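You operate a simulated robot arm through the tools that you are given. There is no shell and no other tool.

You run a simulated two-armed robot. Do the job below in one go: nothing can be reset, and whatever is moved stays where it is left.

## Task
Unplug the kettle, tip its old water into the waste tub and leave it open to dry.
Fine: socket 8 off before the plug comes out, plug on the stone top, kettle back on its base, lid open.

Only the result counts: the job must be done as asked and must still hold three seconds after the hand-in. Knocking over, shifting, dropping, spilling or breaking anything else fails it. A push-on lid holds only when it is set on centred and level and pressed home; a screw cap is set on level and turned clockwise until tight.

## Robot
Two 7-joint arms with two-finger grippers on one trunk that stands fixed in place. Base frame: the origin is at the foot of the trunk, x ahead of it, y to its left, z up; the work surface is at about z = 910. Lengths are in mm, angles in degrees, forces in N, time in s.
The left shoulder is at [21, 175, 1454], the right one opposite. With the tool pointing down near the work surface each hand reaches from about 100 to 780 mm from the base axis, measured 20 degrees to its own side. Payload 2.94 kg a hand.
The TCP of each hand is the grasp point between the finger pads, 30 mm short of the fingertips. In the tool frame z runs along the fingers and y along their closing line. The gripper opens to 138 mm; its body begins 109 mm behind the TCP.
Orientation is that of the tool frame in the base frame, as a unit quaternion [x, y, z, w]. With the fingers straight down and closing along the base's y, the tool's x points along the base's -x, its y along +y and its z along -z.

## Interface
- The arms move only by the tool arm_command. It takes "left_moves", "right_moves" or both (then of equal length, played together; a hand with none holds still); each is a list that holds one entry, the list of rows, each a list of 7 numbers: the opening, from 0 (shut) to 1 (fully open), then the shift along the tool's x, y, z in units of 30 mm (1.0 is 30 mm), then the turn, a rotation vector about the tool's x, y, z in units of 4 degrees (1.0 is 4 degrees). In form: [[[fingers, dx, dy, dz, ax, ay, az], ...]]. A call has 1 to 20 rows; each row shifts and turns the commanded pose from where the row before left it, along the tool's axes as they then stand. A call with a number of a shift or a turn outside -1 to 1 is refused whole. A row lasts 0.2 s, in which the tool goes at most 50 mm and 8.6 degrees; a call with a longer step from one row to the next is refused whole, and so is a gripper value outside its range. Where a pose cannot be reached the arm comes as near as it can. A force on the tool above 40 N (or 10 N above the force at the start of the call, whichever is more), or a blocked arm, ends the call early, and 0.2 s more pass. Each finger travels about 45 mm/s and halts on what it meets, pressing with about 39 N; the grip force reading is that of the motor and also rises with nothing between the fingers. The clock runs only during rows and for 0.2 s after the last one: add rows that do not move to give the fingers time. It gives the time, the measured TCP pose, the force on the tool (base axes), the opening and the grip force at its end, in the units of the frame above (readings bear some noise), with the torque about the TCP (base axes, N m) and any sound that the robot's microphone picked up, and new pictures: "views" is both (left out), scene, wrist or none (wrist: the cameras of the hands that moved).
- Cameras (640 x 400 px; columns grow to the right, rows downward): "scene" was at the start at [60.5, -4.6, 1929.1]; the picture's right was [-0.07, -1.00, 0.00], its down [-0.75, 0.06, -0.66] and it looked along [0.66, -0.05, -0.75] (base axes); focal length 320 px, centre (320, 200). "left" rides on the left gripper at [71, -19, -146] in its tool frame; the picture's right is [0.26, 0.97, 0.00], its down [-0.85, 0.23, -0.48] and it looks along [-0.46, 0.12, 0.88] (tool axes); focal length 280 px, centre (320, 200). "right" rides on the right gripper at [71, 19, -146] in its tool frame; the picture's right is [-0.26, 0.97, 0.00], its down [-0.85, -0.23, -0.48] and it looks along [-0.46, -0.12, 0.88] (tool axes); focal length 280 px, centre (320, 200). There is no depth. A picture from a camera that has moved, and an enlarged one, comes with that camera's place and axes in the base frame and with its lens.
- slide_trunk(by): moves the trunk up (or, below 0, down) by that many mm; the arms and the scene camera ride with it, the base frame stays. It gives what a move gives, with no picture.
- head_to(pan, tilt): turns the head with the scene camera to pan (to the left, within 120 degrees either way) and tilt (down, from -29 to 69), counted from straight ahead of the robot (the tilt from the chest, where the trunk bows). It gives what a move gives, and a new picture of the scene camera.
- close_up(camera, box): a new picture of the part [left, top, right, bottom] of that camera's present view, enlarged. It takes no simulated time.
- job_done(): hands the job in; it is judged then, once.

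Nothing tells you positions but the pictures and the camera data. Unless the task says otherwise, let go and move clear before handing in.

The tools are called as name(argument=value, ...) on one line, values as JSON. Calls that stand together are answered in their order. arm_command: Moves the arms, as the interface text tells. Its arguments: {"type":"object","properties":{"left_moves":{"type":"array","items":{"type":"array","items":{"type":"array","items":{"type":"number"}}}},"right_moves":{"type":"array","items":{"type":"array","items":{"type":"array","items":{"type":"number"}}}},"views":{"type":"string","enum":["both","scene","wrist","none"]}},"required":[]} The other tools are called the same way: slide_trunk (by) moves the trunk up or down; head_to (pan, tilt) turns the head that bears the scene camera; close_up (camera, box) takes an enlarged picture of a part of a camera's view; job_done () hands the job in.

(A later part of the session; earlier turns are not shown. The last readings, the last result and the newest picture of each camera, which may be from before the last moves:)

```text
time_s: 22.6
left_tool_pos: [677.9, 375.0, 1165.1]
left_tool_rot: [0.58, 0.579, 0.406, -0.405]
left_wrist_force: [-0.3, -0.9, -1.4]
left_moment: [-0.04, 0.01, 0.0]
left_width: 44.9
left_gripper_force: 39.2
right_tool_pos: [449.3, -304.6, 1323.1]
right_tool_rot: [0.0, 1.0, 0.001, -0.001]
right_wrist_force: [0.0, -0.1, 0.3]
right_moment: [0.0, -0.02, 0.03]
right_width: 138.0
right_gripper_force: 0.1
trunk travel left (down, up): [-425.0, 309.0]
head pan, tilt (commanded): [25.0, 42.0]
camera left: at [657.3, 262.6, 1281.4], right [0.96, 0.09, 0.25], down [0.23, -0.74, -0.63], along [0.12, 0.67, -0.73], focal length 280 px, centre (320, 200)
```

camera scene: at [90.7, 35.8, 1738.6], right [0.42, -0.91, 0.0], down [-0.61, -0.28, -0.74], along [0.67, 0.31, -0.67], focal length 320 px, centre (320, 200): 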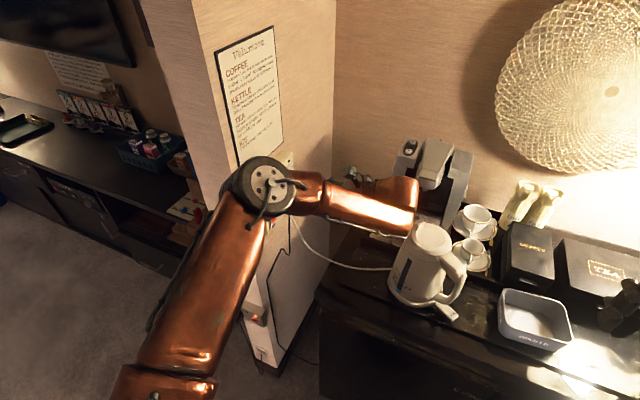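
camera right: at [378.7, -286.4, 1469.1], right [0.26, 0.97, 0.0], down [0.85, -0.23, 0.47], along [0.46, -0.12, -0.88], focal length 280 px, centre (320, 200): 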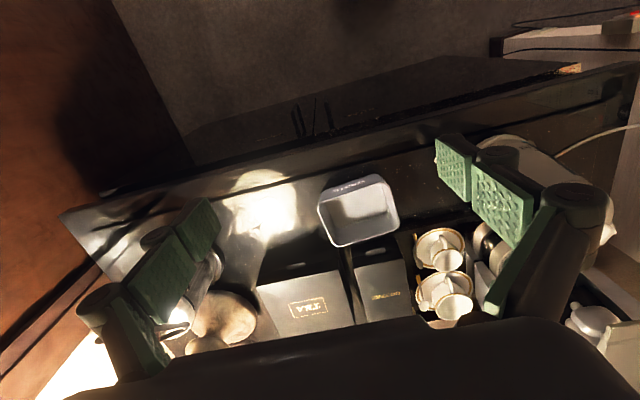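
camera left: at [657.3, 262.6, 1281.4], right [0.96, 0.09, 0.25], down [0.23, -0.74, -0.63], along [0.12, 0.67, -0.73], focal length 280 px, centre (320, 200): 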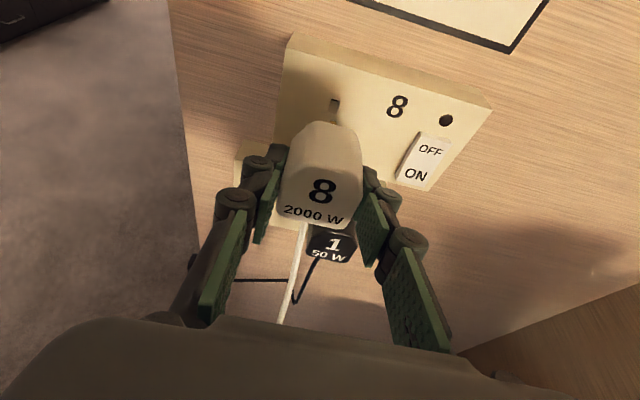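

The plug is out of the socket. I'll back off a little and swing the hand about the vertical so it points forward (+x), ready to lay the plug on the stone.

arm_command(left_moves=[[[0.2, -0.2, 0, -0.55, 0, 0, 0], [0.2, -0.2, 0, -0.55, 0, 0, 0], [0.2, 0, 0, 0, -1, 0, 0.364], [0.2, 0, 0, 0, -1, 0, 0.364], [0.2, 0, 0, 0, -1, 0, 0.364], [0.2, 0, 0, 0, -1, 0, 0.364], [0.2, 0, 0, 0, -1, 0, 0.364], [0.2, 0, 0, 0, -1, 0, 0.364], [0.2, 0, 0, 0, -1, 0, 0.364], [0.2, 0, 0, 0, -1, 0, 0.364], [0.2, 0, 0, 0, -1, 0, 0.364], [0.2, 0, 0, 0, -1, 0, 0.364], [0.2, 0, 0, 0, -1, 0, 0.364], [0.2, 0, 0, 0, -1, 0, 0.364]]], views="both")

```text
time_s: 25.6
left_tool_pos: [677.7, 340.9, 1164.3]
left_tool_rot: [0.772, 0.273, 0.541, -0.191]
left_wrist_force: [0.0, 0.2, 0.2]
left_moment: [-0.06, 0.03, -0.02]
left_width: 45.1
left_gripper_force: 38.8
right_tool_pos: [449.9, -304.8, 1323.7]
right_tool_rot: [-0.001, 1.0, 0.0, 0.0]
right_wrist_force: [-1.2, 0.0, 0.3]
right_moment: [-0.03, 0.0, -0.01]
right_width: 137.7
right_gripper_force: 0.1
trunk travel left (down, up): [-425.0, 309.0]
head pan, tilt (commanded): [25.0, 42.0]
camera scene: at [90.7, 37.1, 1738.6], right [0.42, -0.91, 0.0], down [-0.61, -0.28, -0.74], along [0.67, 0.31, -0.67], focal length 320 px, centre (320, 200)
camera left: at [576.2, 285.4, 1281.8], right [0.68, -0.69, 0.25], down [-0.43, -0.64, -0.63], along [0.6, 0.32, -0.73], focal length 280 px, centre (320, 200)
```

scene: 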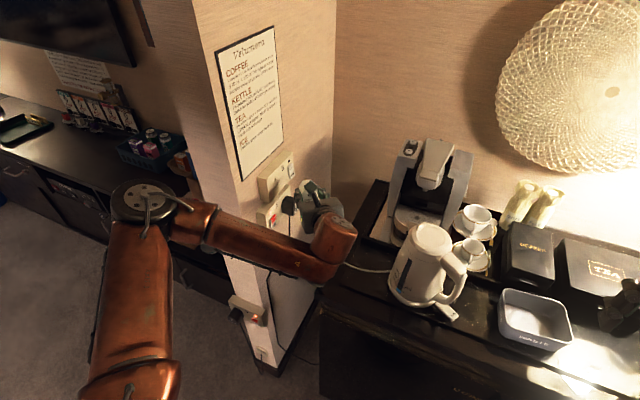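
left: 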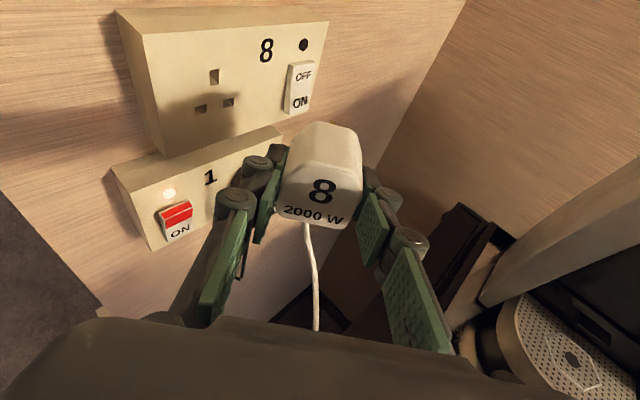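

The turn is going cleanly. I'll finish it and carry the plug to above the stone left of the kettle.

arm_command(left_moves=[[[0.2, 0, 0, 0, -1, 0, 0.364], [0.2, 0, 0, 0, -1, 0, 0.364], [0.2, 0, 0, 0, -1, 0, 0.364], [0.2, 0, 0, 0, -1, 0, 0.364], [0.2, 0, 0, 0, -1, 0, 0.364], [0.2, 0, 0, 0, -1, 0, 0.364], [0.2, 0, 0, 0, -1, 0, 0.364], [0.2, 0, 0, 0, -1, 0, 0.364], [0.2, 0, 0, 0, -1, 0, 0.364], [0.2, 0, 0, 0, -0.15, 0, 0.055], [0.2, 0, 0.9, 0, 0, 0, 0], [0.2, 0, 0.9, 0, 0, 0, 0], [0.2, 0, 0.9, 0, 0, 0, 0], [0.2, 0, 0.9, 0, 0, 0, 0], [0.2, 0, 0.9, 0, 0, 0, 0], [0.2, 0, 0.9, 0, 0, 0, 0], [0.2, 0, 0, 0, 0, 0, 0]]], views="both")

```text
time_s: 29.2
left_tool_pos: [676.5, 178.6, 1165.0]
left_tool_rot: [0.82, 0.0, 0.573, 0.0]
left_wrist_force: [-0.1, 0.9, -1.0]
left_moment: [-0.04, 0.06, -0.02]
left_width: 44.9
left_gripper_force: 38.9
right_tool_pos: [451.3, -302.1, 1324.5]
right_tool_rot: [-0.001, 1.0, 0.0, -0.001]
right_wrist_force: [-0.4, 0.5, 0.9]
right_moment: [-0.02, 0.0, -0.02]
right_width: 137.9
right_gripper_force: 0.1
trunk travel left (down, up): [-425.0, 309.0]
head pan, tilt (commanded): [25.0, 42.0]
camera scene: at [90.6, 37.3, 1738.6], right [0.42, -0.91, 0.0], down [-0.61, -0.28, -0.74], along [0.67, 0.31, -0.67], focal length 320 px, centre (320, 200)
camera left: at [563.5, 198.6, 1281.0], right [0.09, -0.96, 0.25], down [-0.74, -0.23, -0.63], along [0.67, -0.12, -0.73], focal length 280 px, centre (320, 200)
```

scene: 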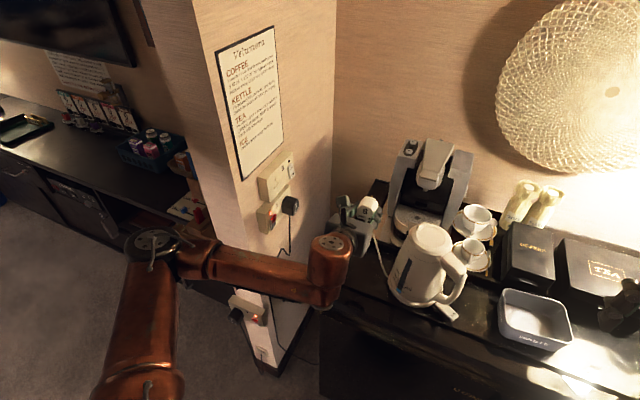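
left: 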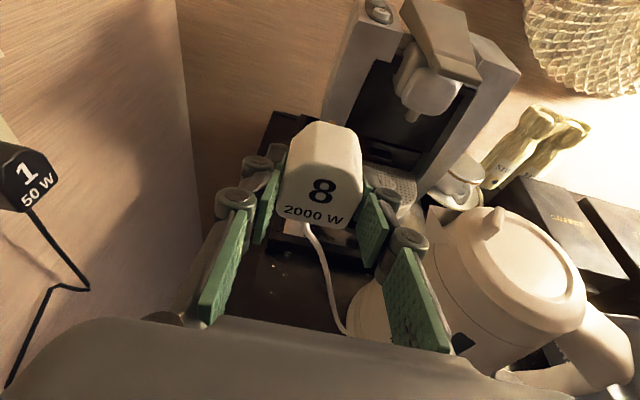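

close_up(camera="scene", box=[300, 170, 480, 350])

close_up(camera="left", box=[220, 100, 620, 400])

close_up(camera="right", box=[400, 60, 640, 280])

```text
2.22 times, centred on (390, 260) of scene
camera zoom: at [90.6, 37.3, 1738.6], right [0.42, -0.91, 0.0], down [-0.61, -0.28, -0.74], along [0.67, 0.31, -0.67], focal length 710 px, centre (164, 67)
```

zoom: 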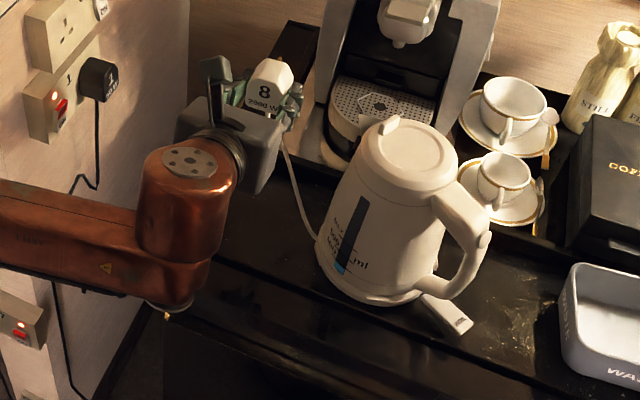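

```text
1.33 times, centred on (420, 250) of left
camera zoom: at [563.5, 198.6, 1281.0], right [0.09, -0.96, 0.25], down [-0.74, -0.23, -0.63], along [0.67, -0.12, -0.73], focal length 374 px, centre (187, 133)
```

zoom: 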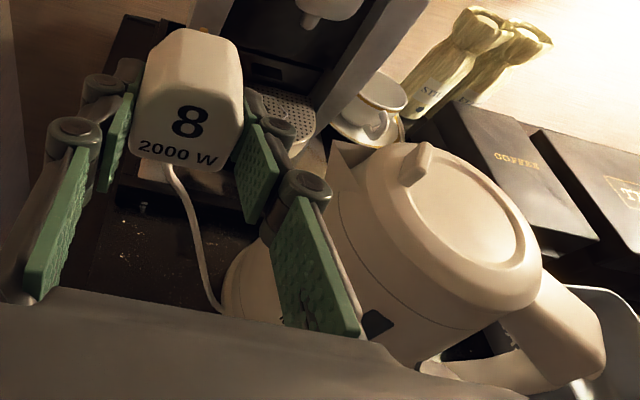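

```text
1.82 times, centred on (520, 170) of right
camera zoom: at [377.8, -283.9, 1469.9], right [0.26, 0.97, 0.0], down [0.85, -0.23, 0.48], along [0.46, -0.12, -0.88], focal length 510 px, centre (-44, 254)
```

zoom: 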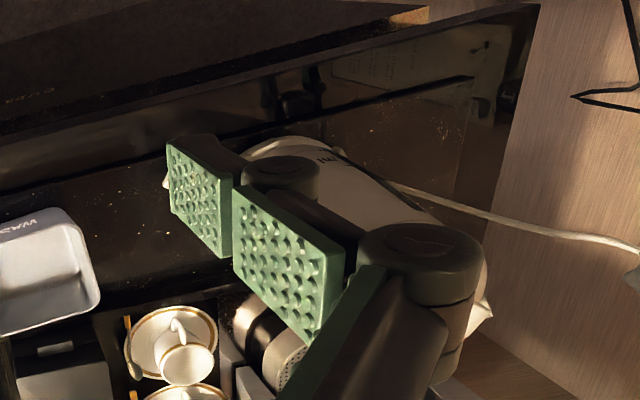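

The free stone patch between the kettle (edge y≈80) and the slab's left edge (y≈213), in front of the tray (x≈790), is right under the plug. I'll lower it to just above the stone.

arm_command(left_moves=[[[0.2, -0.94, 0.09, 0.342, 0, 0, 0], [0.2, -0.94, 0.09, 0.342, 0, 0, 0], [0.2, -0.94, 0.09, 0.342, 0, 0, 0], [0.2, -0.94, 0.09, 0.342, 0, 0, 0], [0.2, -0.94, 0.09, 0.342, 0, 0, 0], [0.2, -0.94, 0.09, 0.342, 0, 0, 0], [0.2, -0.47, 0.09, 0.171, 0, 0, 0], [0.2, 0, 0, 0, 0, 0, 0]]], views="both")

```text
time_s: 31.0
left_tool_pos: [678.2, 159.7, 968.5]
left_tool_rot: [0.82, -0.001, 0.573, 0.0]
left_wrist_force: [-0.1, -0.1, -0.3]
left_moment: [0.03, 0.05, 0.0]
left_width: 45.1
left_gripper_force: 38.5
right_tool_pos: [449.3, -303.5, 1323.5]
right_tool_rot: [-0.001, 1.0, 0.0, 0.001]
right_wrist_force: [-0.5, -0.2, -0.4]
right_moment: [-0.02, -0.02, 0.03]
right_width: 137.9
right_gripper_force: 0.1
trunk travel left (down, up): [-425.0, 309.0]
head pan, tilt (commanded): [25.0, 42.0]
camera scene: at [91.0, 36.4, 1738.6], right [0.42, -0.91, 0.0], down [-0.61, -0.28, -0.74], along [0.67, 0.31, -0.67], focal length 320 px, centre (320, 200)
camera left: at [564.1, 179.7, 1086.2], right [0.09, -0.97, 0.25], down [-0.74, -0.23, -0.63], along [0.67, -0.12, -0.73], focal length 280 px, centre (320, 200)
```

scene: 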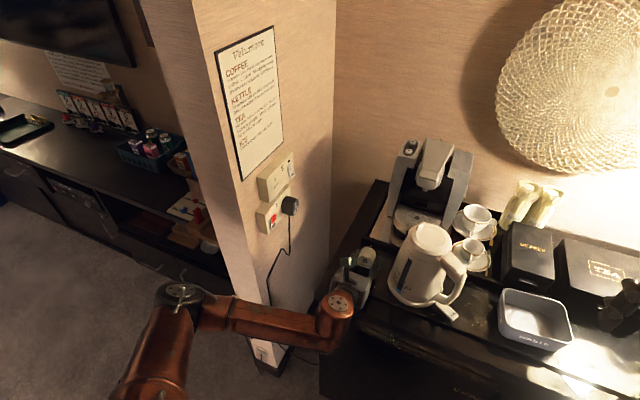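
left: 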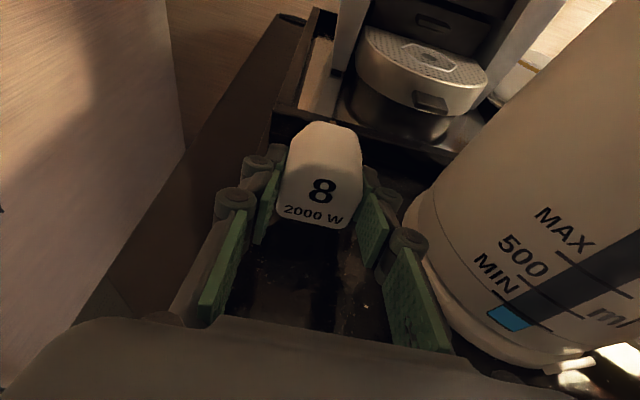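

arm_command(left_moves=[[[0.2, -0.235, 0, 0.0855, 0, 0, 0], [0.2, -0.235, 0, 0.0855, 0, 0, 0], [0.2, -0.157, 0, 0.057, 0, 0, 0], [0.2, -0.125, 0, 0.0456, 0, 0, 0], [0.2, -0.094, 0, 0.034, 0, 0, 0], [0.2, -0.094, 0, 0.034, 0, 0, 0], [0.2, -0.063, 0, 0.023, 0, 0, 0], [0.2, 0, 0, 0, 0, 0, 0]]], views="wrist")

```text
time_s: 32.8
left_tool_pos: [676.9, 159.8, 943.9]
left_tool_rot: [0.816, 0.001, 0.578, -0.001]
left_wrist_force: [2.0, 1.9, 25.6]
left_moment: [0.32, -0.09, 0.08]
left_width: 44.7
left_gripper_force: 38.8
right_tool_pos: [446.8, -303.8, 1325.1]
right_tool_rot: [0.0, 1.0, 0.002, 0.001]
right_wrist_force: [0.2, -0.2, 0.3]
right_moment: [-0.02, 0.04, 0.02]
right_width: 138.0
right_gripper_force: 0.0
trunk travel left (down, up): [-425.0, 309.0]
head pan, tilt (commanded): [25.0, 42.0]
camera left: at [562.6, 178.9, 1058.9], right [0.09, -0.97, 0.25], down [-0.73, -0.23, -0.64], along [0.68, -0.12, -0.73], focal length 280 px, centre (320, 200)
```

left: 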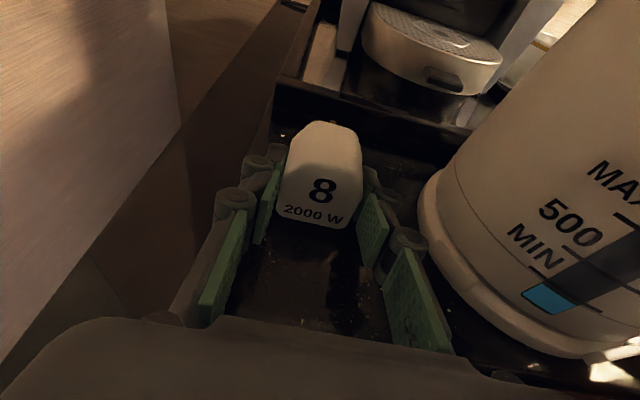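

The plug is down on the stone (25 N contact). I'll ease off slightly, open the fingers and retreat backwards.

arm_command(left_moves=[[[0.2, 0.08, 0, -0.03, 0, 0, 0], [0.45, 0.05, 0, -0.02, 0, 0, 0], [0.55, 0, 0, 0, 0, 0, 0], [0.55, 0, 0, 0, 0, 0, 0], [0.55, 0, 0, 0, 0, 0, 0]]], views="wrist")

```text
time_s: 34.0
left_tool_pos: [675.3, 158.8, 939.3]
left_tool_rot: [0.82, 0.0, 0.572, -0.001]
left_wrist_force: [-2.8, 0.2, 3.3]
left_moment: [0.04, -0.06, 0.0]
left_width: 76.8
left_gripper_force: 0.9
right_tool_pos: [449.6, -304.2, 1323.9]
right_tool_rot: [0.001, 1.0, 0.0, -0.001]
right_wrist_force: [0.1, 0.1, 1.0]
right_moment: [0.02, 0.01, 0.0]
right_width: 138.1
right_gripper_force: 0.0
trunk travel left (down, up): [-425.0, 309.0]
head pan, tilt (commanded): [25.0, 42.0]
camera left: at [562.7, 179.2, 1057.6], right [0.09, -0.97, 0.25], down [-0.74, -0.23, -0.63], along [0.67, -0.12, -0.73], focal length 280 px, centre (320, 200)
```

left: 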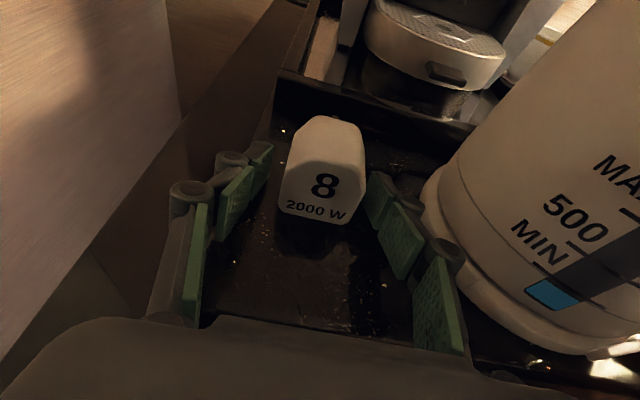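

arm_command(left_moves=[[[0.55, 0.05, 0, -0.3, 0, 0, 0], [0.55, 0, 0, -0.8, 0, 0, 0], [0.55, 0, 0, -1, 0, 0, 0], [0.55, 0, 0, -1, 0, 0, 0], [0.55, 0, 0, -1, 0, 0, 0], [0.55, 0.94, 0, -0.34, 0, 0, 0], [0.55, 0.94, 0, -0.34, 0, 0, 0], [0.55, 0, 0, 0, 0, 0, 0]]], views="both")

close_up(camera="left", box=[200, 0, 440, 200])

```text
time_s: 35.8
left_tool_pos: [561.4, 159.5, 1044.4]
left_tool_rot: [0.819, 0.0, 0.573, 0.0]
left_wrist_force: [-0.2, 0.6, -0.8]
left_moment: [0.0, 0.01, 0.03]
left_width: 75.7
left_gripper_force: 0.0
right_tool_pos: [450.3, -303.5, 1323.4]
right_tool_rot: [0.001, 1.0, 0.0, 0.0]
right_wrist_force: [-0.2, -0.1, 0.0]
right_moment: [-0.02, 0.03, 0.01]
right_width: 138.0
right_gripper_force: 0.1
trunk travel left (down, up): [-425.0, 309.0]
head pan, tilt (commanded): [25.0, 42.0]
camera scene: at [91.1, 36.4, 1738.5], right [0.42, -0.91, 0.0], down [-0.61, -0.28, -0.74], along [0.67, 0.31, -0.67], focal length 320 px, centre (320, 200)
camera left: at [448.2, 178.5, 1161.6], right [0.09, -0.97, 0.25], down [-0.74, -0.23, -0.63], along [0.67, -0.12, -0.73], focal length 280 px, centre (320, 200)
```

scene: 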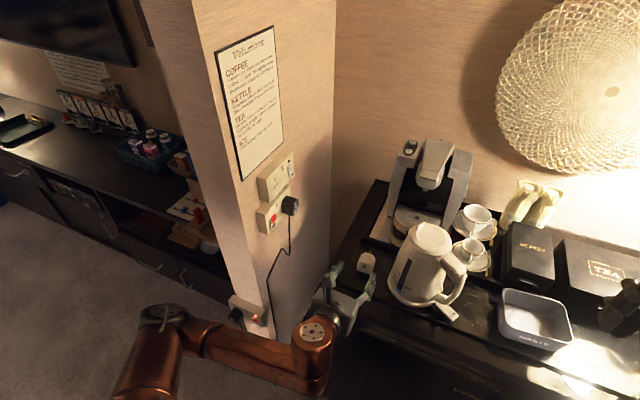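
left: 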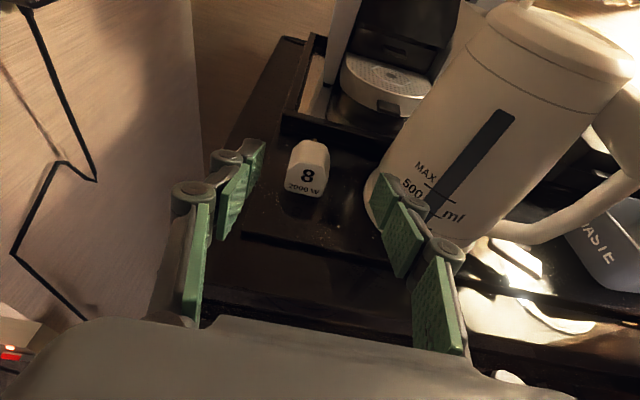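

```text
2.00 times, centred on (320, 100) of left
camera zoom: at [448.2, 178.5, 1161.6], right [0.09, -0.97, 0.25], down [-0.74, -0.23, -0.63], along [0.67, -0.12, -0.73], focal length 561 px, centre (320, 400)
```

zoom: 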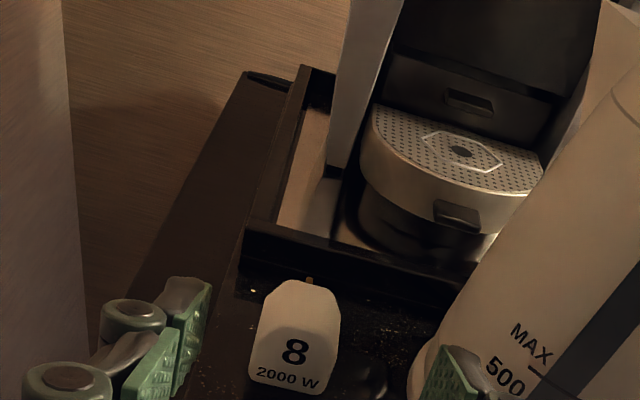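

The plug sits on the stone. Next is the kettle; I'll swing the left hand's camera toward it and turn the head to it to measure the handle, lid and spout.

arm_command(left_moves=[[[0.55, 0, -0.5, 0, -1, 0, 0.364], [0.55, 0, -0.5, 0, -1, 0, 0.364], [0.55, 0, -0.5, 0, -1, 0, 0.364], [0.55, 0, -0.5, 0, -1, 0, 0.364], [0.55, 0, -0.5, 0, -1, 0, 0.364], [0.55, 0, -0.5, 0, -1, 0, 0.364], [0.55, 0, -0.5, 0, -1, 0, 0.364], [0.55, 0, -0.5, 0, -1, 0, 0.364], [0.55, 0, 0, 0, 0, 0, 0]]], views="wrist")

head_to(pan=-5, tilt=46)

close_up(camera="scene", box=[240, 130, 440, 280])

```text
time_s: 37.8
left_tool_pos: [592.1, 272.2, 1045.5]
left_tool_rot: [0.784, -0.24, 0.548, 0.168]
left_wrist_force: [1.0, -1.1, -0.9]
left_moment: [0.05, 0.01, 0.02]
left_width: 76.0
left_gripper_force: 0.1
right_tool_pos: [450.2, -303.0, 1323.1]
right_tool_rot: [0.0, 1.0, 0.001, 0.0]
right_wrist_force: [-0.8, 0.0, -0.3]
right_moment: [-0.01, -0.02, -0.01]
right_width: 137.9
right_gripper_force: 0.0
trunk travel left (down, up): [-425.0, 309.0]
head pan, tilt (commanded): [25.0, 42.0]
camera left: at [508.9, 352.6, 1162.7], right [-0.47, -0.85, 0.25], down [-0.74, 0.22, -0.63], along [0.48, -0.48, -0.73], focal length 280 px, centre (320, 200)
```

left: 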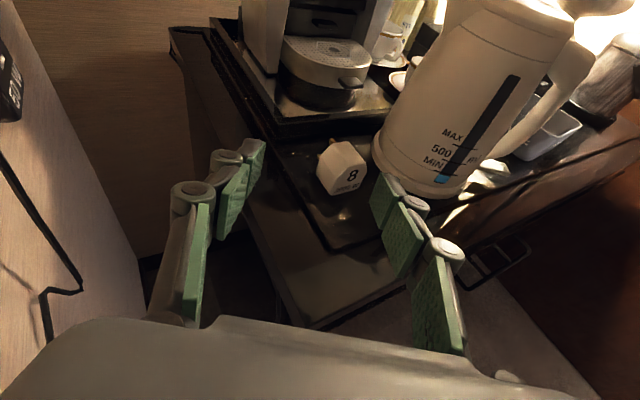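

```text
time_s: 38.8
left_tool_pos: [592.2, 272.6, 1045.3]
left_tool_rot: [0.783, -0.241, 0.547, 0.169]
left_wrist_force: [0.0, 0.9, 0.3]
left_moment: [0.04, 0.0, -0.01]
left_width: 75.8
left_gripper_force: 0.1
right_tool_pos: [449.1, -303.5, 1322.8]
right_tool_rot: [0.0, 1.0, 0.0, 0.0]
right_wrist_force: [0.4, -0.5, 0.6]
right_moment: [-0.01, -0.02, 0.0]
right_width: 138.0
right_gripper_force: 0.1
trunk travel left (down, up): [-425.0, 309.0]
head pan, tilt (commanded): [-5.0, 46.0]
camera scene: at [95.3, -5.9, 1732.9], right [-0.09, -1.0, 0.0], down [-0.72, 0.06, -0.69], along [0.69, -0.06, -0.72], focal length 320 px, centre (320, 200)
```

scene: 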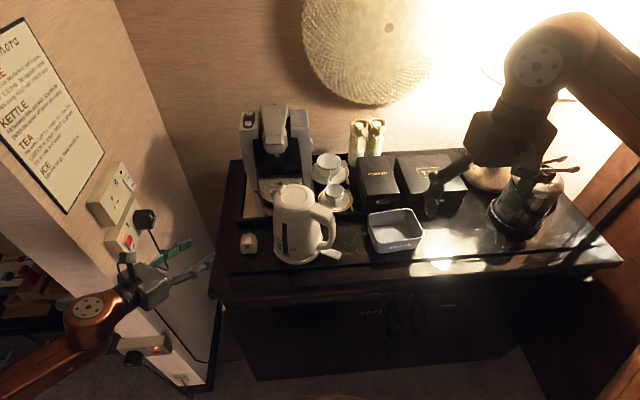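

```text
2.67 times, centred on (340, 205) of scene
camera zoom: at [95.3, -5.9, 1732.9], right [-0.09, -1.0, 0.0], down [-0.72, 0.06, -0.69], along [0.69, -0.06, -0.72], focal length 852 px, centre (267, 187)
```

zoom: 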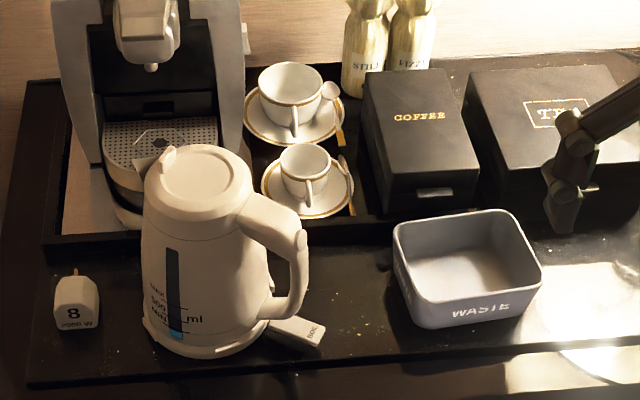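

close_up(camera="left", box=[280, 110, 460, 260])

close_up(camera="left", box=[360, 0, 640, 200])

close_up(camera="scene", box=[265, 175, 355, 275])

```text
2.67 times, centred on (370, 185) of left
camera zoom: at [509.0, 352.7, 1162.6], right [-0.47, -0.85, 0.25], down [-0.74, 0.22, -0.63], along [0.48, -0.48, -0.73], focal length 748 px, centre (187, 240)
```

zoom: 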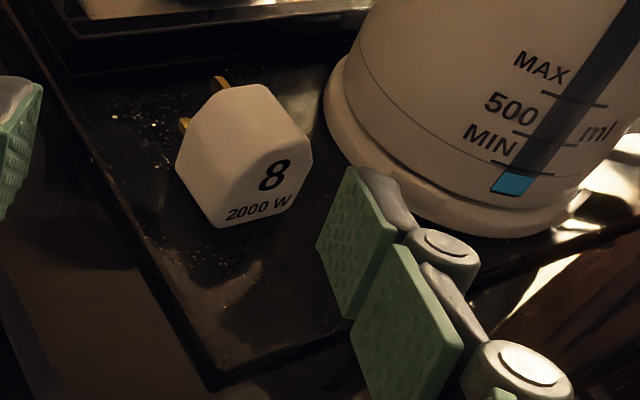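

```text
2.00 times, centred on (500, 100) of left
camera zoom: at [509.0, 352.7, 1162.6], right [-0.47, -0.85, 0.25], down [-0.74, 0.22, -0.63], along [0.48, -0.48, -0.73], focal length 561 px, centre (-40, 400)
```

zoom: 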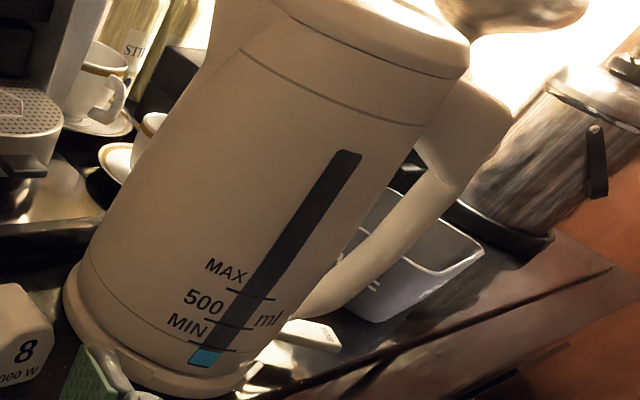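

```text
4.00 times, centred on (310, 225) of scene
camera zoom: at [95.3, -5.9, 1732.9], right [-0.09, -1.0, 0.0], down [-0.72, 0.06, -0.69], along [0.69, -0.06, -0.72], focal length 1278 px, centre (360, 100)
```

zoom: 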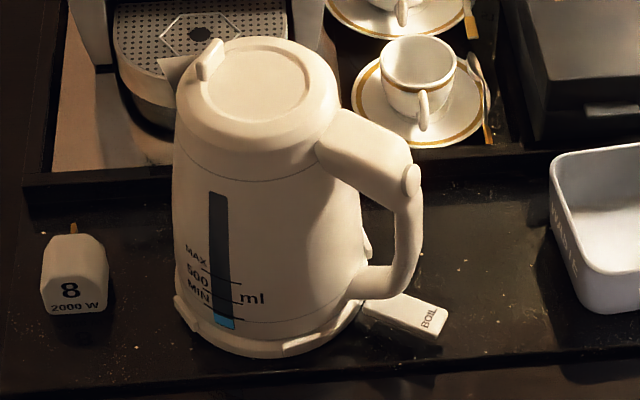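

The kettle axis is at about [702, 6], handle pointing toward (−x,−y) with its grip at about [644, −87, 1030], spout tip near [747, 78, 1107]; the tub centre is about [700, −290]. I'll bring the right hand to a staging point and turn it to point along the handle plane (toward the spout direction).

arm_command(right_moves=[[[1, -0.8, 0.687, 0.6, 0, 0, 0], [1, -0.8, 0.687, 0.6, 0, 0, 0], [1, -0.8, 0.687, 0.6, 0, 0, 0], [1, -0.8, 0.687, 0.6, 0, 0, 0], [1, -0.8, 0.687, 0.6, 0, 0, 0], [1, 0, 0, 0, -0.555, -1, -0.555], [1, 0, 0, 0, -0.555, -1, -0.555], [1, 0, 0, 0, -0.555, -1, -0.555], [1, 0, 0, 0, -0.555, -1, -0.555], [1, 0, 0, 0, -0.555, -1, -0.555], [1, 0, 0, 0, -0.555, -1, -0.555], [1, 0, 0, 0, -0.555, -1, -0.555], [1, 0, 0, 0, -0.555, -1, -0.555], [1, 0, 0, 0, -0.555, -1, -0.555], [1, 0, 0, 0, -0.555, -1, -0.555]]], views="both")

```text
time_s: 42.0
left_tool_pos: [591.5, 273.1, 1046.1]
left_tool_rot: [0.784, -0.241, 0.547, 0.168]
left_wrist_force: [0.0, -1.0, 0.4]
left_moment: [0.05, 0.06, 0.03]
left_width: 75.9
left_gripper_force: 0.1
right_tool_pos: [567.9, -198.6, 1234.0]
right_tool_rot: [-0.187, 0.903, 0.188, 0.338]
right_wrist_force: [0.1, -0.3, 0.4]
right_moment: [-0.02, -0.04, 0.03]
right_width: 138.0
right_gripper_force: 0.1
trunk travel left (down, up): [-425.0, 309.0]
head pan, tilt (commanded): [-5.0, 46.0]
camera scene: at [94.9, -6.8, 1732.9], right [-0.09, -1.0, 0.0], down [-0.72, 0.06, -0.69], along [0.69, -0.06, -0.72], focal length 320 px, centre (320, 200)
camera right: at [430.7, -265.3, 1291.5], right [-0.27, 0.88, 0.38], down [0.45, -0.24, 0.86], along [0.86, 0.4, -0.33], focal length 280 px, centre (320, 200)
```

scene: 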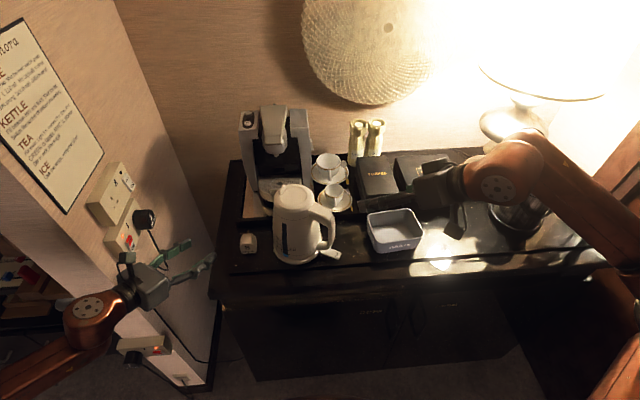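
right: 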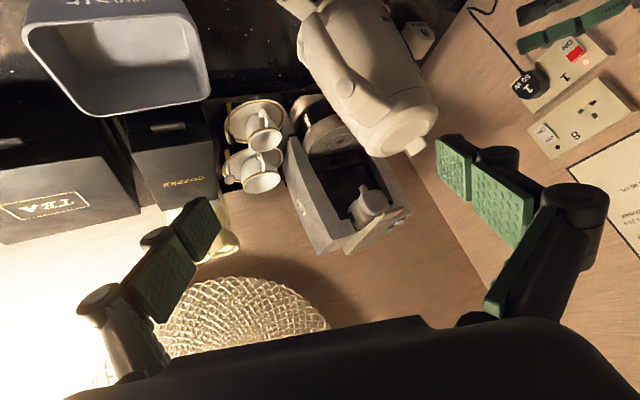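

close_up(camera="right", box=[270, 0, 450, 170])

arm_command(right_moves=[[[1, 0, 0, 0, -0.555, -1, -0.555], [1, 0, 0, 0, -0.555, -1, -0.555], [1, 0, 0, 0, -0.555, -1, -0.555], [1, 0, 0, 0, -0.555, -1, -0.555], [1, 0, 0, 0, -0.555, -1, -0.555], [1, 0, 0, 0, -0.555, -1, -0.555], [1, 0, 0, 0, -0.555, -1, -0.555], [1, 0, 0, 0, -0.555, -1, -0.555], [1, 0, 0, 0, -0.555, -1, -0.555], [1, 0, 0, 0, -0.555, -1, -0.555], [1, 0, 0, 0, -0.205, -0.37, -0.205]]], views="both")

```text
2.35 times, centred on (360, 85) of right
camera zoom: at [430.7, -265.3, 1291.5], right [-0.27, 0.88, 0.38], down [0.45, -0.24, 0.86], along [0.86, 0.4, -0.33], focal length 660 px, centre (226, 471)
```

zoom: 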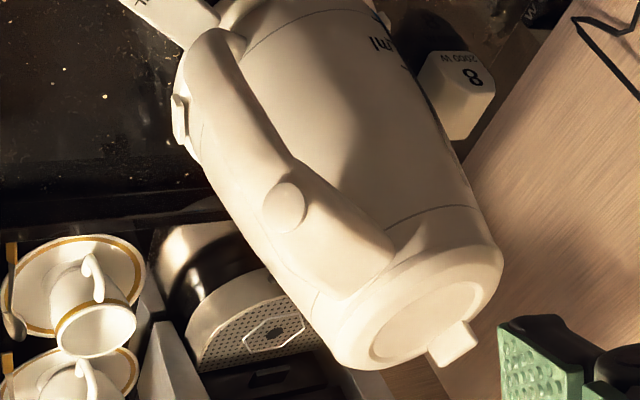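

```text
time_s: 44.4
left_tool_pos: [592.1, 273.5, 1045.8]
left_tool_rot: [0.784, -0.241, 0.547, 0.168]
left_wrist_force: [0.3, 0.2, -0.5]
left_moment: [-0.01, -0.02, -0.02]
left_width: 76.0
left_gripper_force: 0.0
right_tool_pos: [568.7, -198.8, 1234.6]
right_tool_rot: [-0.246, 0.826, 0.246, 0.444]
right_wrist_force: [-0.4, 0.0, 0.5]
right_moment: [-0.05, -0.01, 0.03]
right_width: 138.0
right_gripper_force: 0.0
right hand out of reach, approached as far as the arm can: row 5, 6, 7, 8, 9, 10
trunk travel left (down, up): [-425.0, 309.0]
head pan, tilt (commanded): [-5.0, 46.0]
camera scene: at [95.2, -5.9, 1732.8], right [-0.09, -1.0, 0.0], down [-0.72, 0.06, -0.69], along [0.69, -0.06, -0.72], focal length 320 px, centre (320, 200)
camera right: at [432.9, -288.6, 1247.6], right [-0.48, 0.78, 0.41], down [0.27, -0.31, 0.91], along [0.84, 0.54, -0.06], focal length 280 px, centre (320, 200)
```

scene: 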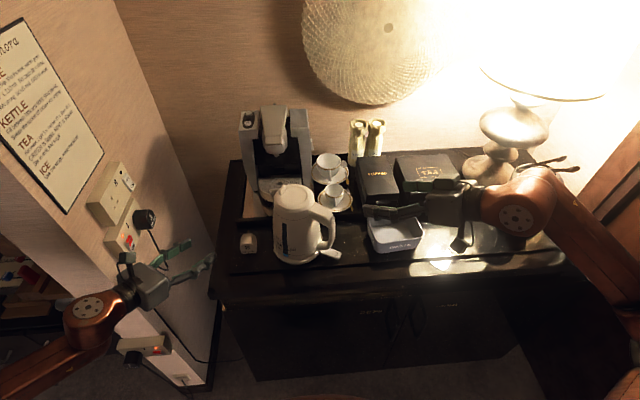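
right: 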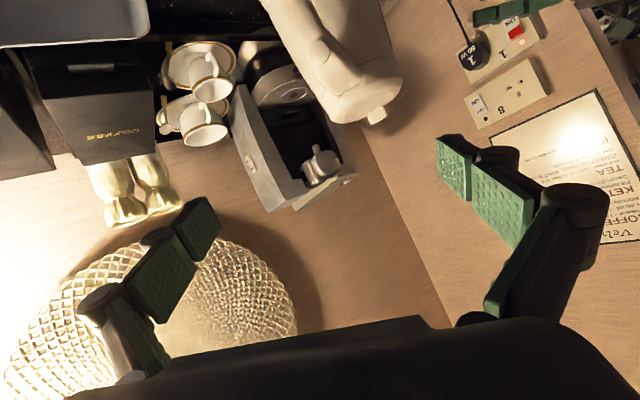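

The right wrist hits a joint limit when pitched forward this way. Gripping with the left hand from the robot's side instead (fingers pointing forward-right, one finger inside the handle loop) lets me pour by rolling that wrist, so I'll park the right arm out to the right.

arm_command(right_moves=[[[1, 0, 0, 0, 0.555, 1, 0.555], [1, 0, 0, 0, 0.555, 1, 0.555], [1, 0, 0, 0, 0.555, 1, 0.555], [1, 0, 0, 0, 0.555, 1, 0.555], [1, 0, 0, 0, 0.555, 1, 0.555], [1, 0, 0, 0, 0.555, 1, 0.555], [1, 0, 0, 0, 0.555, 1, 0.555], [1, 0, 0, 0, 0.555, 1, 0.555], [1, 0, 0, 0, 0.555, 1, 0.555], [1, 0, 0, 0, 0.555, 1, 0.555], [1, 0, 0, 0, 0.555, 1, 0.555], [1, 0, 0, 0, 0.555, 1, 0.555], [1, 0, 0, 0, 0.555, 1, 0.555], [1, 0, 0, 0, 0.28, 0.5, 0.28]]], views="none")

```text
time_s: 47.4
left_tool_pos: [591.7, 273.4, 1045.9]
left_tool_rot: [0.784, -0.24, 0.547, 0.167]
left_wrist_force: [-0.4, -0.3, -0.7]
left_moment: [-0.02, 0.03, 0.03]
left_width: 75.8
left_gripper_force: 0.0
right_tool_pos: [568.7, -198.0, 1234.5]
right_tool_rot: [-0.007, 1.0, 0.007, 0.012]
right_wrist_force: [0.3, -0.1, 0.5]
right_moment: [0.01, 0.05, -0.01]
right_width: 138.5
right_gripper_force: 0.1
trunk travel left (down, up): [-425.0, 309.0]
head pan, tilt (commanded): [-5.0, 46.0]
```

arm_command(right_moves=[[[1, 0.627, -0.94, -0.22, 0, 0, 0], [1, 0.627, -0.94, -0.22, 0, 0, 0], [1, 0.627, -0.94, -0.22, 0, 0, 0], [1, 0.627, -0.94, -0.22, 0, 0, 0], [1, 0.627, -0.94, -0.22, 0, 0, 0], [1, 0.627, -0.94, -0.22, 0, 0, 0], [1, 0.627, -0.94, -0.22, 0, 0, 0], [1, 0.627, -0.94, -0.22, 0, 0, 0], [1, 0.627, -0.94, -0.22, 0, 0, 0], [1, 0.627, -0.94, -0.22, 0, 0, 0]]], left_moves=[[[0.55, 0, 0, 0, 0, 0, -1], [0.55, 0, 0, 0, 0, 0, -1], [0.55, 0, 0, 0, 0, 0, -1], [0.55, 0, 0, 0, 0, 0, -1], [0.55, 0, 0, 0, 0, 0, -1], [0.55, 0, 0, 0, 0, 0, -1], [0.55, 0, 0, 0, 0, 0, -1], [0.55, 0, 0, 0, 0, 0, -1], [0.55, 0, 0, 0, 0, 0, -1], [0.55, 0, 0, 0, 0, 0, -1]]], views="scene")

```text
time_s: 49.6
left_tool_pos: [590.6, 273.7, 1046.6]
left_tool_rot: [0.818, 0.044, 0.457, 0.346]
left_wrist_force: [0.4, 0.3, -0.3]
left_moment: [0.01, 0.0, 0.02]
left_width: 76.1
left_gripper_force: 0.0
right_tool_pos: [382.6, -484.7, 1289.7]
right_tool_rot: [-0.007, 1.0, 0.007, 0.012]
right_wrist_force: [-0.1, 0.5, 0.6]
right_moment: [0.03, -0.03, 0.02]
right_width: 138.2
right_gripper_force: 0.2
trunk travel left (down, up): [-425.0, 309.0]
head pan, tilt (commanded): [-5.0, 46.0]
camera scene: at [93.3, -6.5, 1733.0], right [-0.09, -1.0, 0.0], down [-0.72, 0.06, -0.7], along [0.69, -0.06, -0.72], focal length 320 px, centre (320, 200)
```

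scene: 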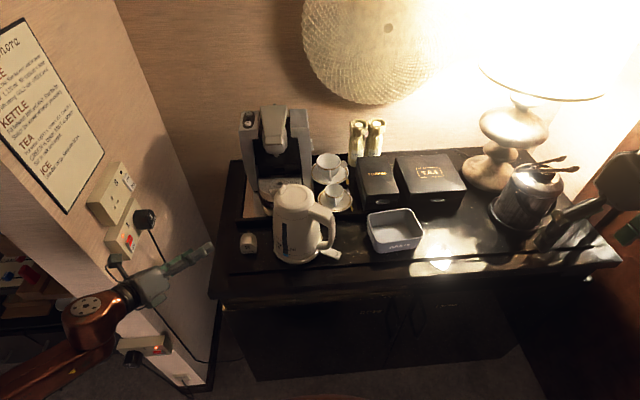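

arm_command(left_moves=[[[0.55, 0, 0, 0, 0, 0, -1], [0.55, 0, 0, 0, 0, 0, -1], [0.55, 0, 0, 0, 0, 0, -1], [0.55, 0, 0, 0, 0, 0, -1], [0.55, 0, 0, 0, 0, 0, -1], [0.55, 0, 0, 0, 0, 0, -1], [0.55, 0, 0, 0, 0, 0, -1], [0.55, 0, 0, 0, 0, 0, -1], [0.55, 0, 0, 0, 0, 0, -1], [0.55, 0, 0, 0, 0, 0, -1], [0.55, 0, 0, 0, 0, 0, -1], [0.55, 0, 0, 0, 0, 0, -1], [0.55, 0, 0, 0, 0, 0, -1], [0.55, 0, 0, 0, 0, 0, -1], [0.55, 0, 0, 0, 0, 0, -1], [0.55, 0, 0, 0, 0, 0, -1], [0.55, 0, 0, 0, 0, 0, -1], [0.55, 0, 0, 0, 0, 0, -1], [0.55, 0, 0, 0, 0, 0, -1], [0.55, 0, 0, 0, 0, 0, -1]]], views="scene")

```text
time_s: 53.8
left_tool_pos: [592.3, 273.4, 1045.5]
left_tool_rot: [0.6, 0.558, 0.128, 0.559]
left_wrist_force: [-0.6, -0.5, 0.0]
left_moment: [-0.02, -0.02, -0.04]
left_width: 75.7
left_gripper_force: 0.2
right_tool_pos: [383.5, -483.6, 1289.3]
right_tool_rot: [-0.007, 1.0, 0.007, 0.013]
right_wrist_force: [0.0, 0.5, 0.0]
right_moment: [0.05, 0.05, 0.02]
right_width: 138.0
right_gripper_force: 0.0
trunk travel left (down, up): [-425.0, 309.0]
head pan, tilt (commanded): [-5.0, 46.0]
camera scene: at [95.2, -6.1, 1732.8], right [-0.09, -1.0, 0.0], down [-0.72, 0.06, -0.69], along [0.69, -0.06, -0.72], focal length 320 px, centre (320, 200)
```

scene: 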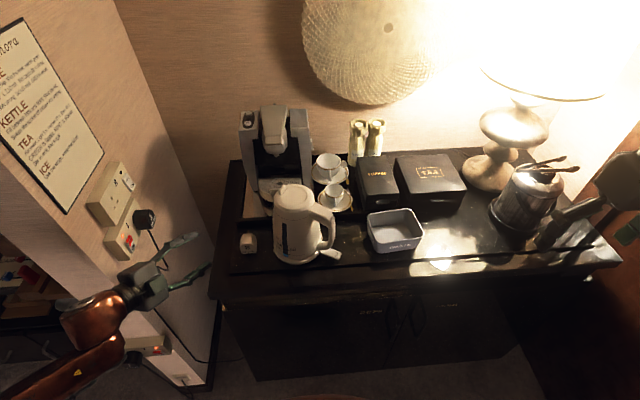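

The 120° wrist roll works freely on the left arm. I'll dry-run the pour end pose over the tub with the empty left hand to check reach: level the hand, lift, and cross in front of and above the kettle.

arm_command(left_moves=[[[0.55, 0, 0, 0, -0.866, -0.5, 0], [0.55, 0, 0, 0, -0.866, -0.5, 0], [0.55, 0, 0, 0, -0.866, -0.5, 0], [0.55, 0, 0, 0, -0.866, -0.5, 0], [0.55, 0, 0, 0, -0.866, -0.5, 0], [0.55, -0.571, 0.915, -0.055, 0, 0, 0], [0.55, -0.571, 0.915, -0.055, 0, 0, 0], [0.55, -0.571, 0.915, -0.055, 0, 0, 0], [0.55, -0.571, 0.915, -0.055, 0, 0, 0], [0.55, -0.571, 0.915, -0.055, 0, 0, 0], [0.55, -0.571, 0.915, -0.055, 0, 0, 0]]], views="none")

```text
time_s: 56.2
left_tool_pos: [582.1, 273.5, 1240.3]
left_tool_rot: [0.518, 0.482, 0.158, 0.689]
left_wrist_force: [-0.4, 0.3, 0.8]
left_moment: [0.0, 0.0, 0.01]
left_width: 75.9
left_gripper_force: 0.1
right_tool_pos: [384.5, -484.7, 1288.9]
right_tool_rot: [-0.007, 1.0, 0.008, 0.013]
right_wrist_force: [0.2, -1.0, -0.7]
right_moment: [0.04, -0.02, 0.05]
right_width: 138.2
right_gripper_force: 0.0
trunk travel left (down, up): [-425.0, 309.0]
head pan, tilt (commanded): [-5.0, 46.0]
```

arm_command(left_moves=[[[0.55, -0.936, -0.57, 0.929, 0, 0, 0], [0.55, -0.936, -0.57, 0.929, 0, 0, 0], [0.55, -0.936, -0.57, 0.929, 0, 0, 0], [0.55, -0.936, -0.57, 0.929, 0, 0, 0], [0.55, -0.936, -0.57, 0.929, 0, 0, 0], [0.55, -0.936, -0.57, 0.929, 0, 0, 0], [0.55, -0.936, -0.57, 0.929, 0, 0, 0], [0.55, -0.936, -0.57, 0.929, 0, 0, 0], [0.55, -0.936, -0.57, 0.929, 0, 0, 0], [0.55, -0.936, -0.57, 0.929, 0, 0, 0], [0.55, -0.936, -0.57, 0.929, 0, 0, 0], [0.55, -0.936, -0.57, 0.929, 0, 0, 0], [0.55, -0.936, -0.57, 0.929, 0, 0, 0]]], views="scene")

```text
time_s: 59.0
left_tool_pos: [641.5, -284.0, 1228.2]
left_tool_rot: [0.518, 0.482, 0.159, 0.688]
left_wrist_force: [0.7, -0.1, -0.1]
left_moment: [-0.01, 0.02, 0.02]
left_width: 75.9
left_gripper_force: 0.1
right_tool_pos: [383.9, -486.5, 1289.4]
right_tool_rot: [-0.007, 1.0, 0.009, 0.014]
right_wrist_force: [0.8, 1.1, -1.5]
right_moment: [0.05, -0.04, 0.02]
right_width: 138.1
right_gripper_force: 0.0
trunk travel left (down, up): [-425.0, 309.0]
head pan, tilt (commanded): [-5.0, 46.0]
camera scene: at [95.4, -9.7, 1732.8], right [-0.09, -1.0, 0.0], down [-0.72, 0.06, -0.69], along [0.69, -0.06, -0.72], focal length 320 px, centre (320, 200)
```

scene: 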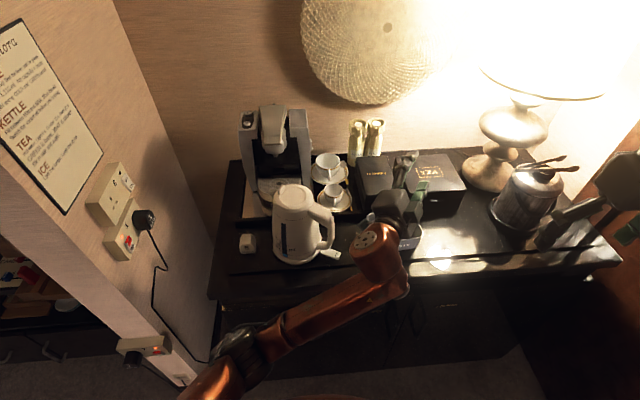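

arm_command(left_moves=[[[0.55, 0.486, 0.281, 0.828, 0, 0, 0], [0.55, 0.486, 0.281, 0.828, 0, 0, 0]]], views="none")

arm_command(left_moves=[[[0.55, -0.796, -0.652, 0.038, 0, 0, 1], [0.55, 0, 0, 0, 0, 0, 1], [0.55, 0, 0, 0, 0, 0, 1], [0.55, 0, 0, 0, 0, 0, 1], [0.55, 0, 0, 0, 0, 0, 1], [0.55, 0, 0, 0, 0, 0, 1], [0.55, 0, 0, 0, 0, 0, 1], [0.55, 0, 0, 0, 0, 0, 1], [0.55, 0, 0, 0, 0, 0, 1], [0.55, 0, 0, 0, 0, 0, 1], [0.55, 0, 0, 0, 0, 0, 1], [0.55, 0, 0, 0, 0, 0, 1], [0.55, 0, 0, 0, 0, 0, 1], [0.55, 0, 0, 0, 0, 0, 1], [0.55, 0, 0, 0, 0, 0, 1]]], views="none")

```text
time_s: 59.6
left_tool_pos: [702.8, -285.5, 1229.0]
left_tool_rot: [0.519, 0.481, 0.158, 0.688]
left_wrist_force: [0.5, 0.0, 0.5]
left_moment: [-0.01, 0.01, 0.03]
left_width: 75.9
left_gripper_force: 0.0
right_tool_pos: [384.9, -484.9, 1290.3]
right_tool_rot: [-0.007, 1.0, 0.008, 0.012]
right_wrist_force: [0.0, -0.5, 0.4]
right_moment: [-0.01, 0.01, -0.01]
right_width: 138.1
right_gripper_force: 0.1
trunk travel left (down, up): [-425.0, 309.0]
head pan, tilt (commanded): [-5.0, 46.0]
```

```text
time_s: 62.8
left_tool_pos: [685.1, -310.3, 1223.3]
left_tool_rot: [0.69, 0.158, 0.482, 0.516]
left_wrist_force: [0.1, 0.1, 0.4]
left_moment: [0.01, -0.01, 0.01]
left_width: 76.0
left_gripper_force: 0.1
right_tool_pos: [384.3, -484.2, 1290.6]
right_tool_rot: [-0.007, 1.0, 0.008, 0.014]
right_wrist_force: [-0.2, 0.7, -0.3]
right_moment: [-0.03, -0.02, 0.02]
right_width: 137.9
right_gripper_force: 0.0
trunk travel left (down, up): [-425.0, 309.0]
head pan, tilt (commanded): [-5.0, 46.0]
```

arm_command(left_moves=[[[0.55, -0.852, 0.217, 0.03, 0, 0, 0], [0.55, -0.852, 0.217, 0.03, 0, 0, 0], [0.55, -0.852, 0.217, 0.03, 0, 0, 0], [0.55, -0.852, 0.217, 0.03, 0, 0, 0], [0.55, -0.852, 0.217, 0.03, 0, 0, 0], [0.55, -0.852, 0.217, 0.03, 0, 0, 0], [0.55, 0, 0, 0, 0, 0, 0]]], views="scene")

```text
time_s: 64.4
left_tool_pos: [603.9, -440.4, 1180.3]
left_tool_rot: [0.69, 0.158, 0.482, 0.517]
left_wrist_force: [0.9, 0.7, 0.5]
left_moment: [0.03, 0.0, -0.04]
left_width: 75.7
left_gripper_force: 0.0
right_tool_pos: [384.3, -483.9, 1289.1]
right_tool_rot: [-0.007, 1.0, 0.007, 0.012]
right_wrist_force: [0.0, -0.4, -0.4]
right_moment: [-0.02, 0.02, 0.0]
right_width: 138.1
right_gripper_force: 0.0
trunk travel left (down, up): [-425.0, 309.0]
head pan, tilt (commanded): [-5.0, 46.0]
camera scene: at [96.0, -6.6, 1732.8], right [-0.09, -1.0, 0.0], down [-0.72, 0.06, -0.69], along [0.69, -0.06, -0.72], focal length 320 px, centre (320, 200)
```

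scene: 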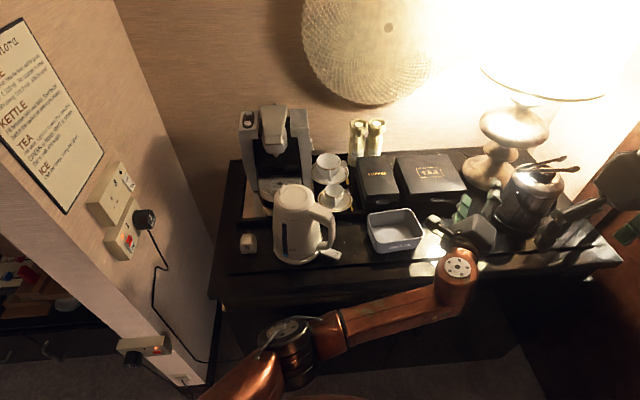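

Everything needed for the pour is reachable. I'll roll the hand back upright and bring it to a pre-grasp spot on the robot side of the handle, viewing it with the wrist camera.

arm_command(left_moves=[[[0.55, 0, 0, 0, 0, 0, 1], [0.55, 0, 0, 0, 0, 0, 1], [0.55, 0, 0, 0, 0, 0, 1], [0.55, 0, 0, 0, 0, 0, 1], [0.55, 0, 0, 0, 0, 0, 1], [0.55, 0, 0, 0, 0, 0, 1], [0.55, 0, 0, 0, 0, 0, 1], [0.55, 0, 0, 0, 0, 0, 1], [0.55, 0, 0, 0, 0, 0, 1], [0.55, 0, 0, 0, 0, 0, 1], [0.55, 0, 0, 0, 0, 0, 1], [0.55, 0, 0, 0, 0, 0, 1], [0.55, 0, 0, 0, 0, 0, 1], [0.55, 0, 0, 0, 0, 0, 1], [0.55, 0, 0, 0, 0, 0, 1]]], views="none")

arm_command(left_moves=[[[0.55, 0, -0.971, -0.997, 0, 0, 0], [0.55, 0, -0.971, -0.997, 0, 0, 0], [0.55, 0, -0.971, -0.997, 0, 0, 0], [0.55, 0, -0.971, -0.997, 0, 0, 0], [0.55, 0, -0.971, -0.997, 0, 0, 0], [0.55, 0, -0.971, -0.997, 0, 0, 0], [0.55, 0, -0.971, -0.997, 0, 0, 0], [0.55, 0, -0.971, -0.997, 0, 0, 0], [0.55, 0, -0.971, -0.997, 0, 0, 0], [0.55, 0, -0.971, -0.997, 0, 0, 0], [0.55, 0, 0, 0, 0, 0, 0]]], views="both")

```text
time_s: 67.6
left_tool_pos: [606.1, -440.3, 1180.2]
left_tool_rot: [0.677, -0.207, 0.676, 0.205]
left_wrist_force: [-0.4, 0.0, 0.0]
left_moment: [0.0, 0.01, 0.01]
left_width: 76.0
left_gripper_force: 0.1
right_tool_pos: [384.1, -484.1, 1289.3]
right_tool_rot: [-0.008, 1.0, 0.008, 0.012]
right_wrist_force: [-0.2, -0.8, 0.1]
right_moment: [0.03, 0.01, 0.03]
right_width: 138.2
right_gripper_force: 0.0
trunk travel left (down, up): [-425.0, 309.0]
head pan, tilt (commanded): [-5.0, 46.0]
```

```text
time_s: 70.0
left_tool_pos: [518.8, -28.0, 1180.7]
left_tool_rot: [0.676, -0.207, 0.676, 0.207]
left_wrist_force: [0.2, 0.3, 0.0]
left_moment: [0.0, -0.02, -0.02]
left_width: 75.9
left_gripper_force: 0.1
right_tool_pos: [384.6, -484.5, 1289.1]
right_tool_rot: [-0.007, 1.0, 0.008, 0.013]
right_wrist_force: [0.3, -0.4, -0.5]
right_moment: [0.02, -0.01, -0.03]
right_width: 138.0
right_gripper_force: 0.0
trunk travel left (down, up): [-425.0, 309.0]
head pan, tilt (commanded): [-5.0, 46.0]
camera scene: at [95.9, -8.2, 1732.8], right [-0.09, -1.0, 0.0], down [-0.72, 0.06, -0.69], along [0.69, -0.06, -0.72], focal length 320 px, centre (320, 200)
camera left: at [408.6, 69.1, 1251.7], right [-0.54, -0.8, 0.26], down [-0.52, 0.08, -0.85], along [0.66, -0.6, -0.46], focal length 280 px, centre (320, 200)
```

scene: 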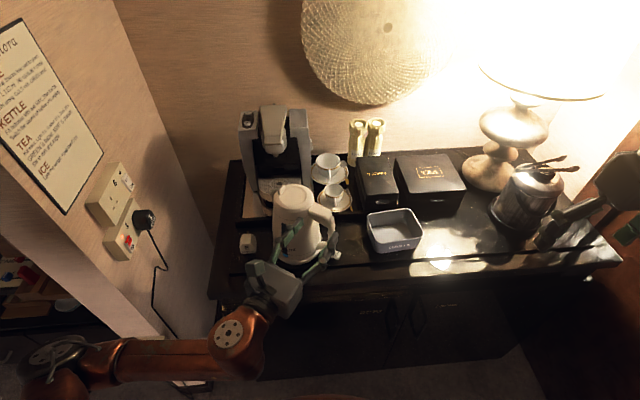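
left: 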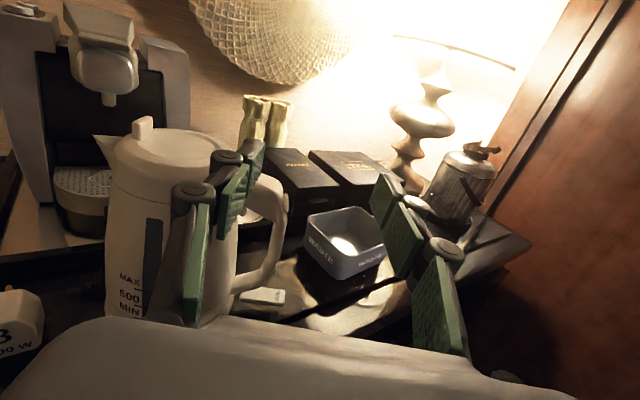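

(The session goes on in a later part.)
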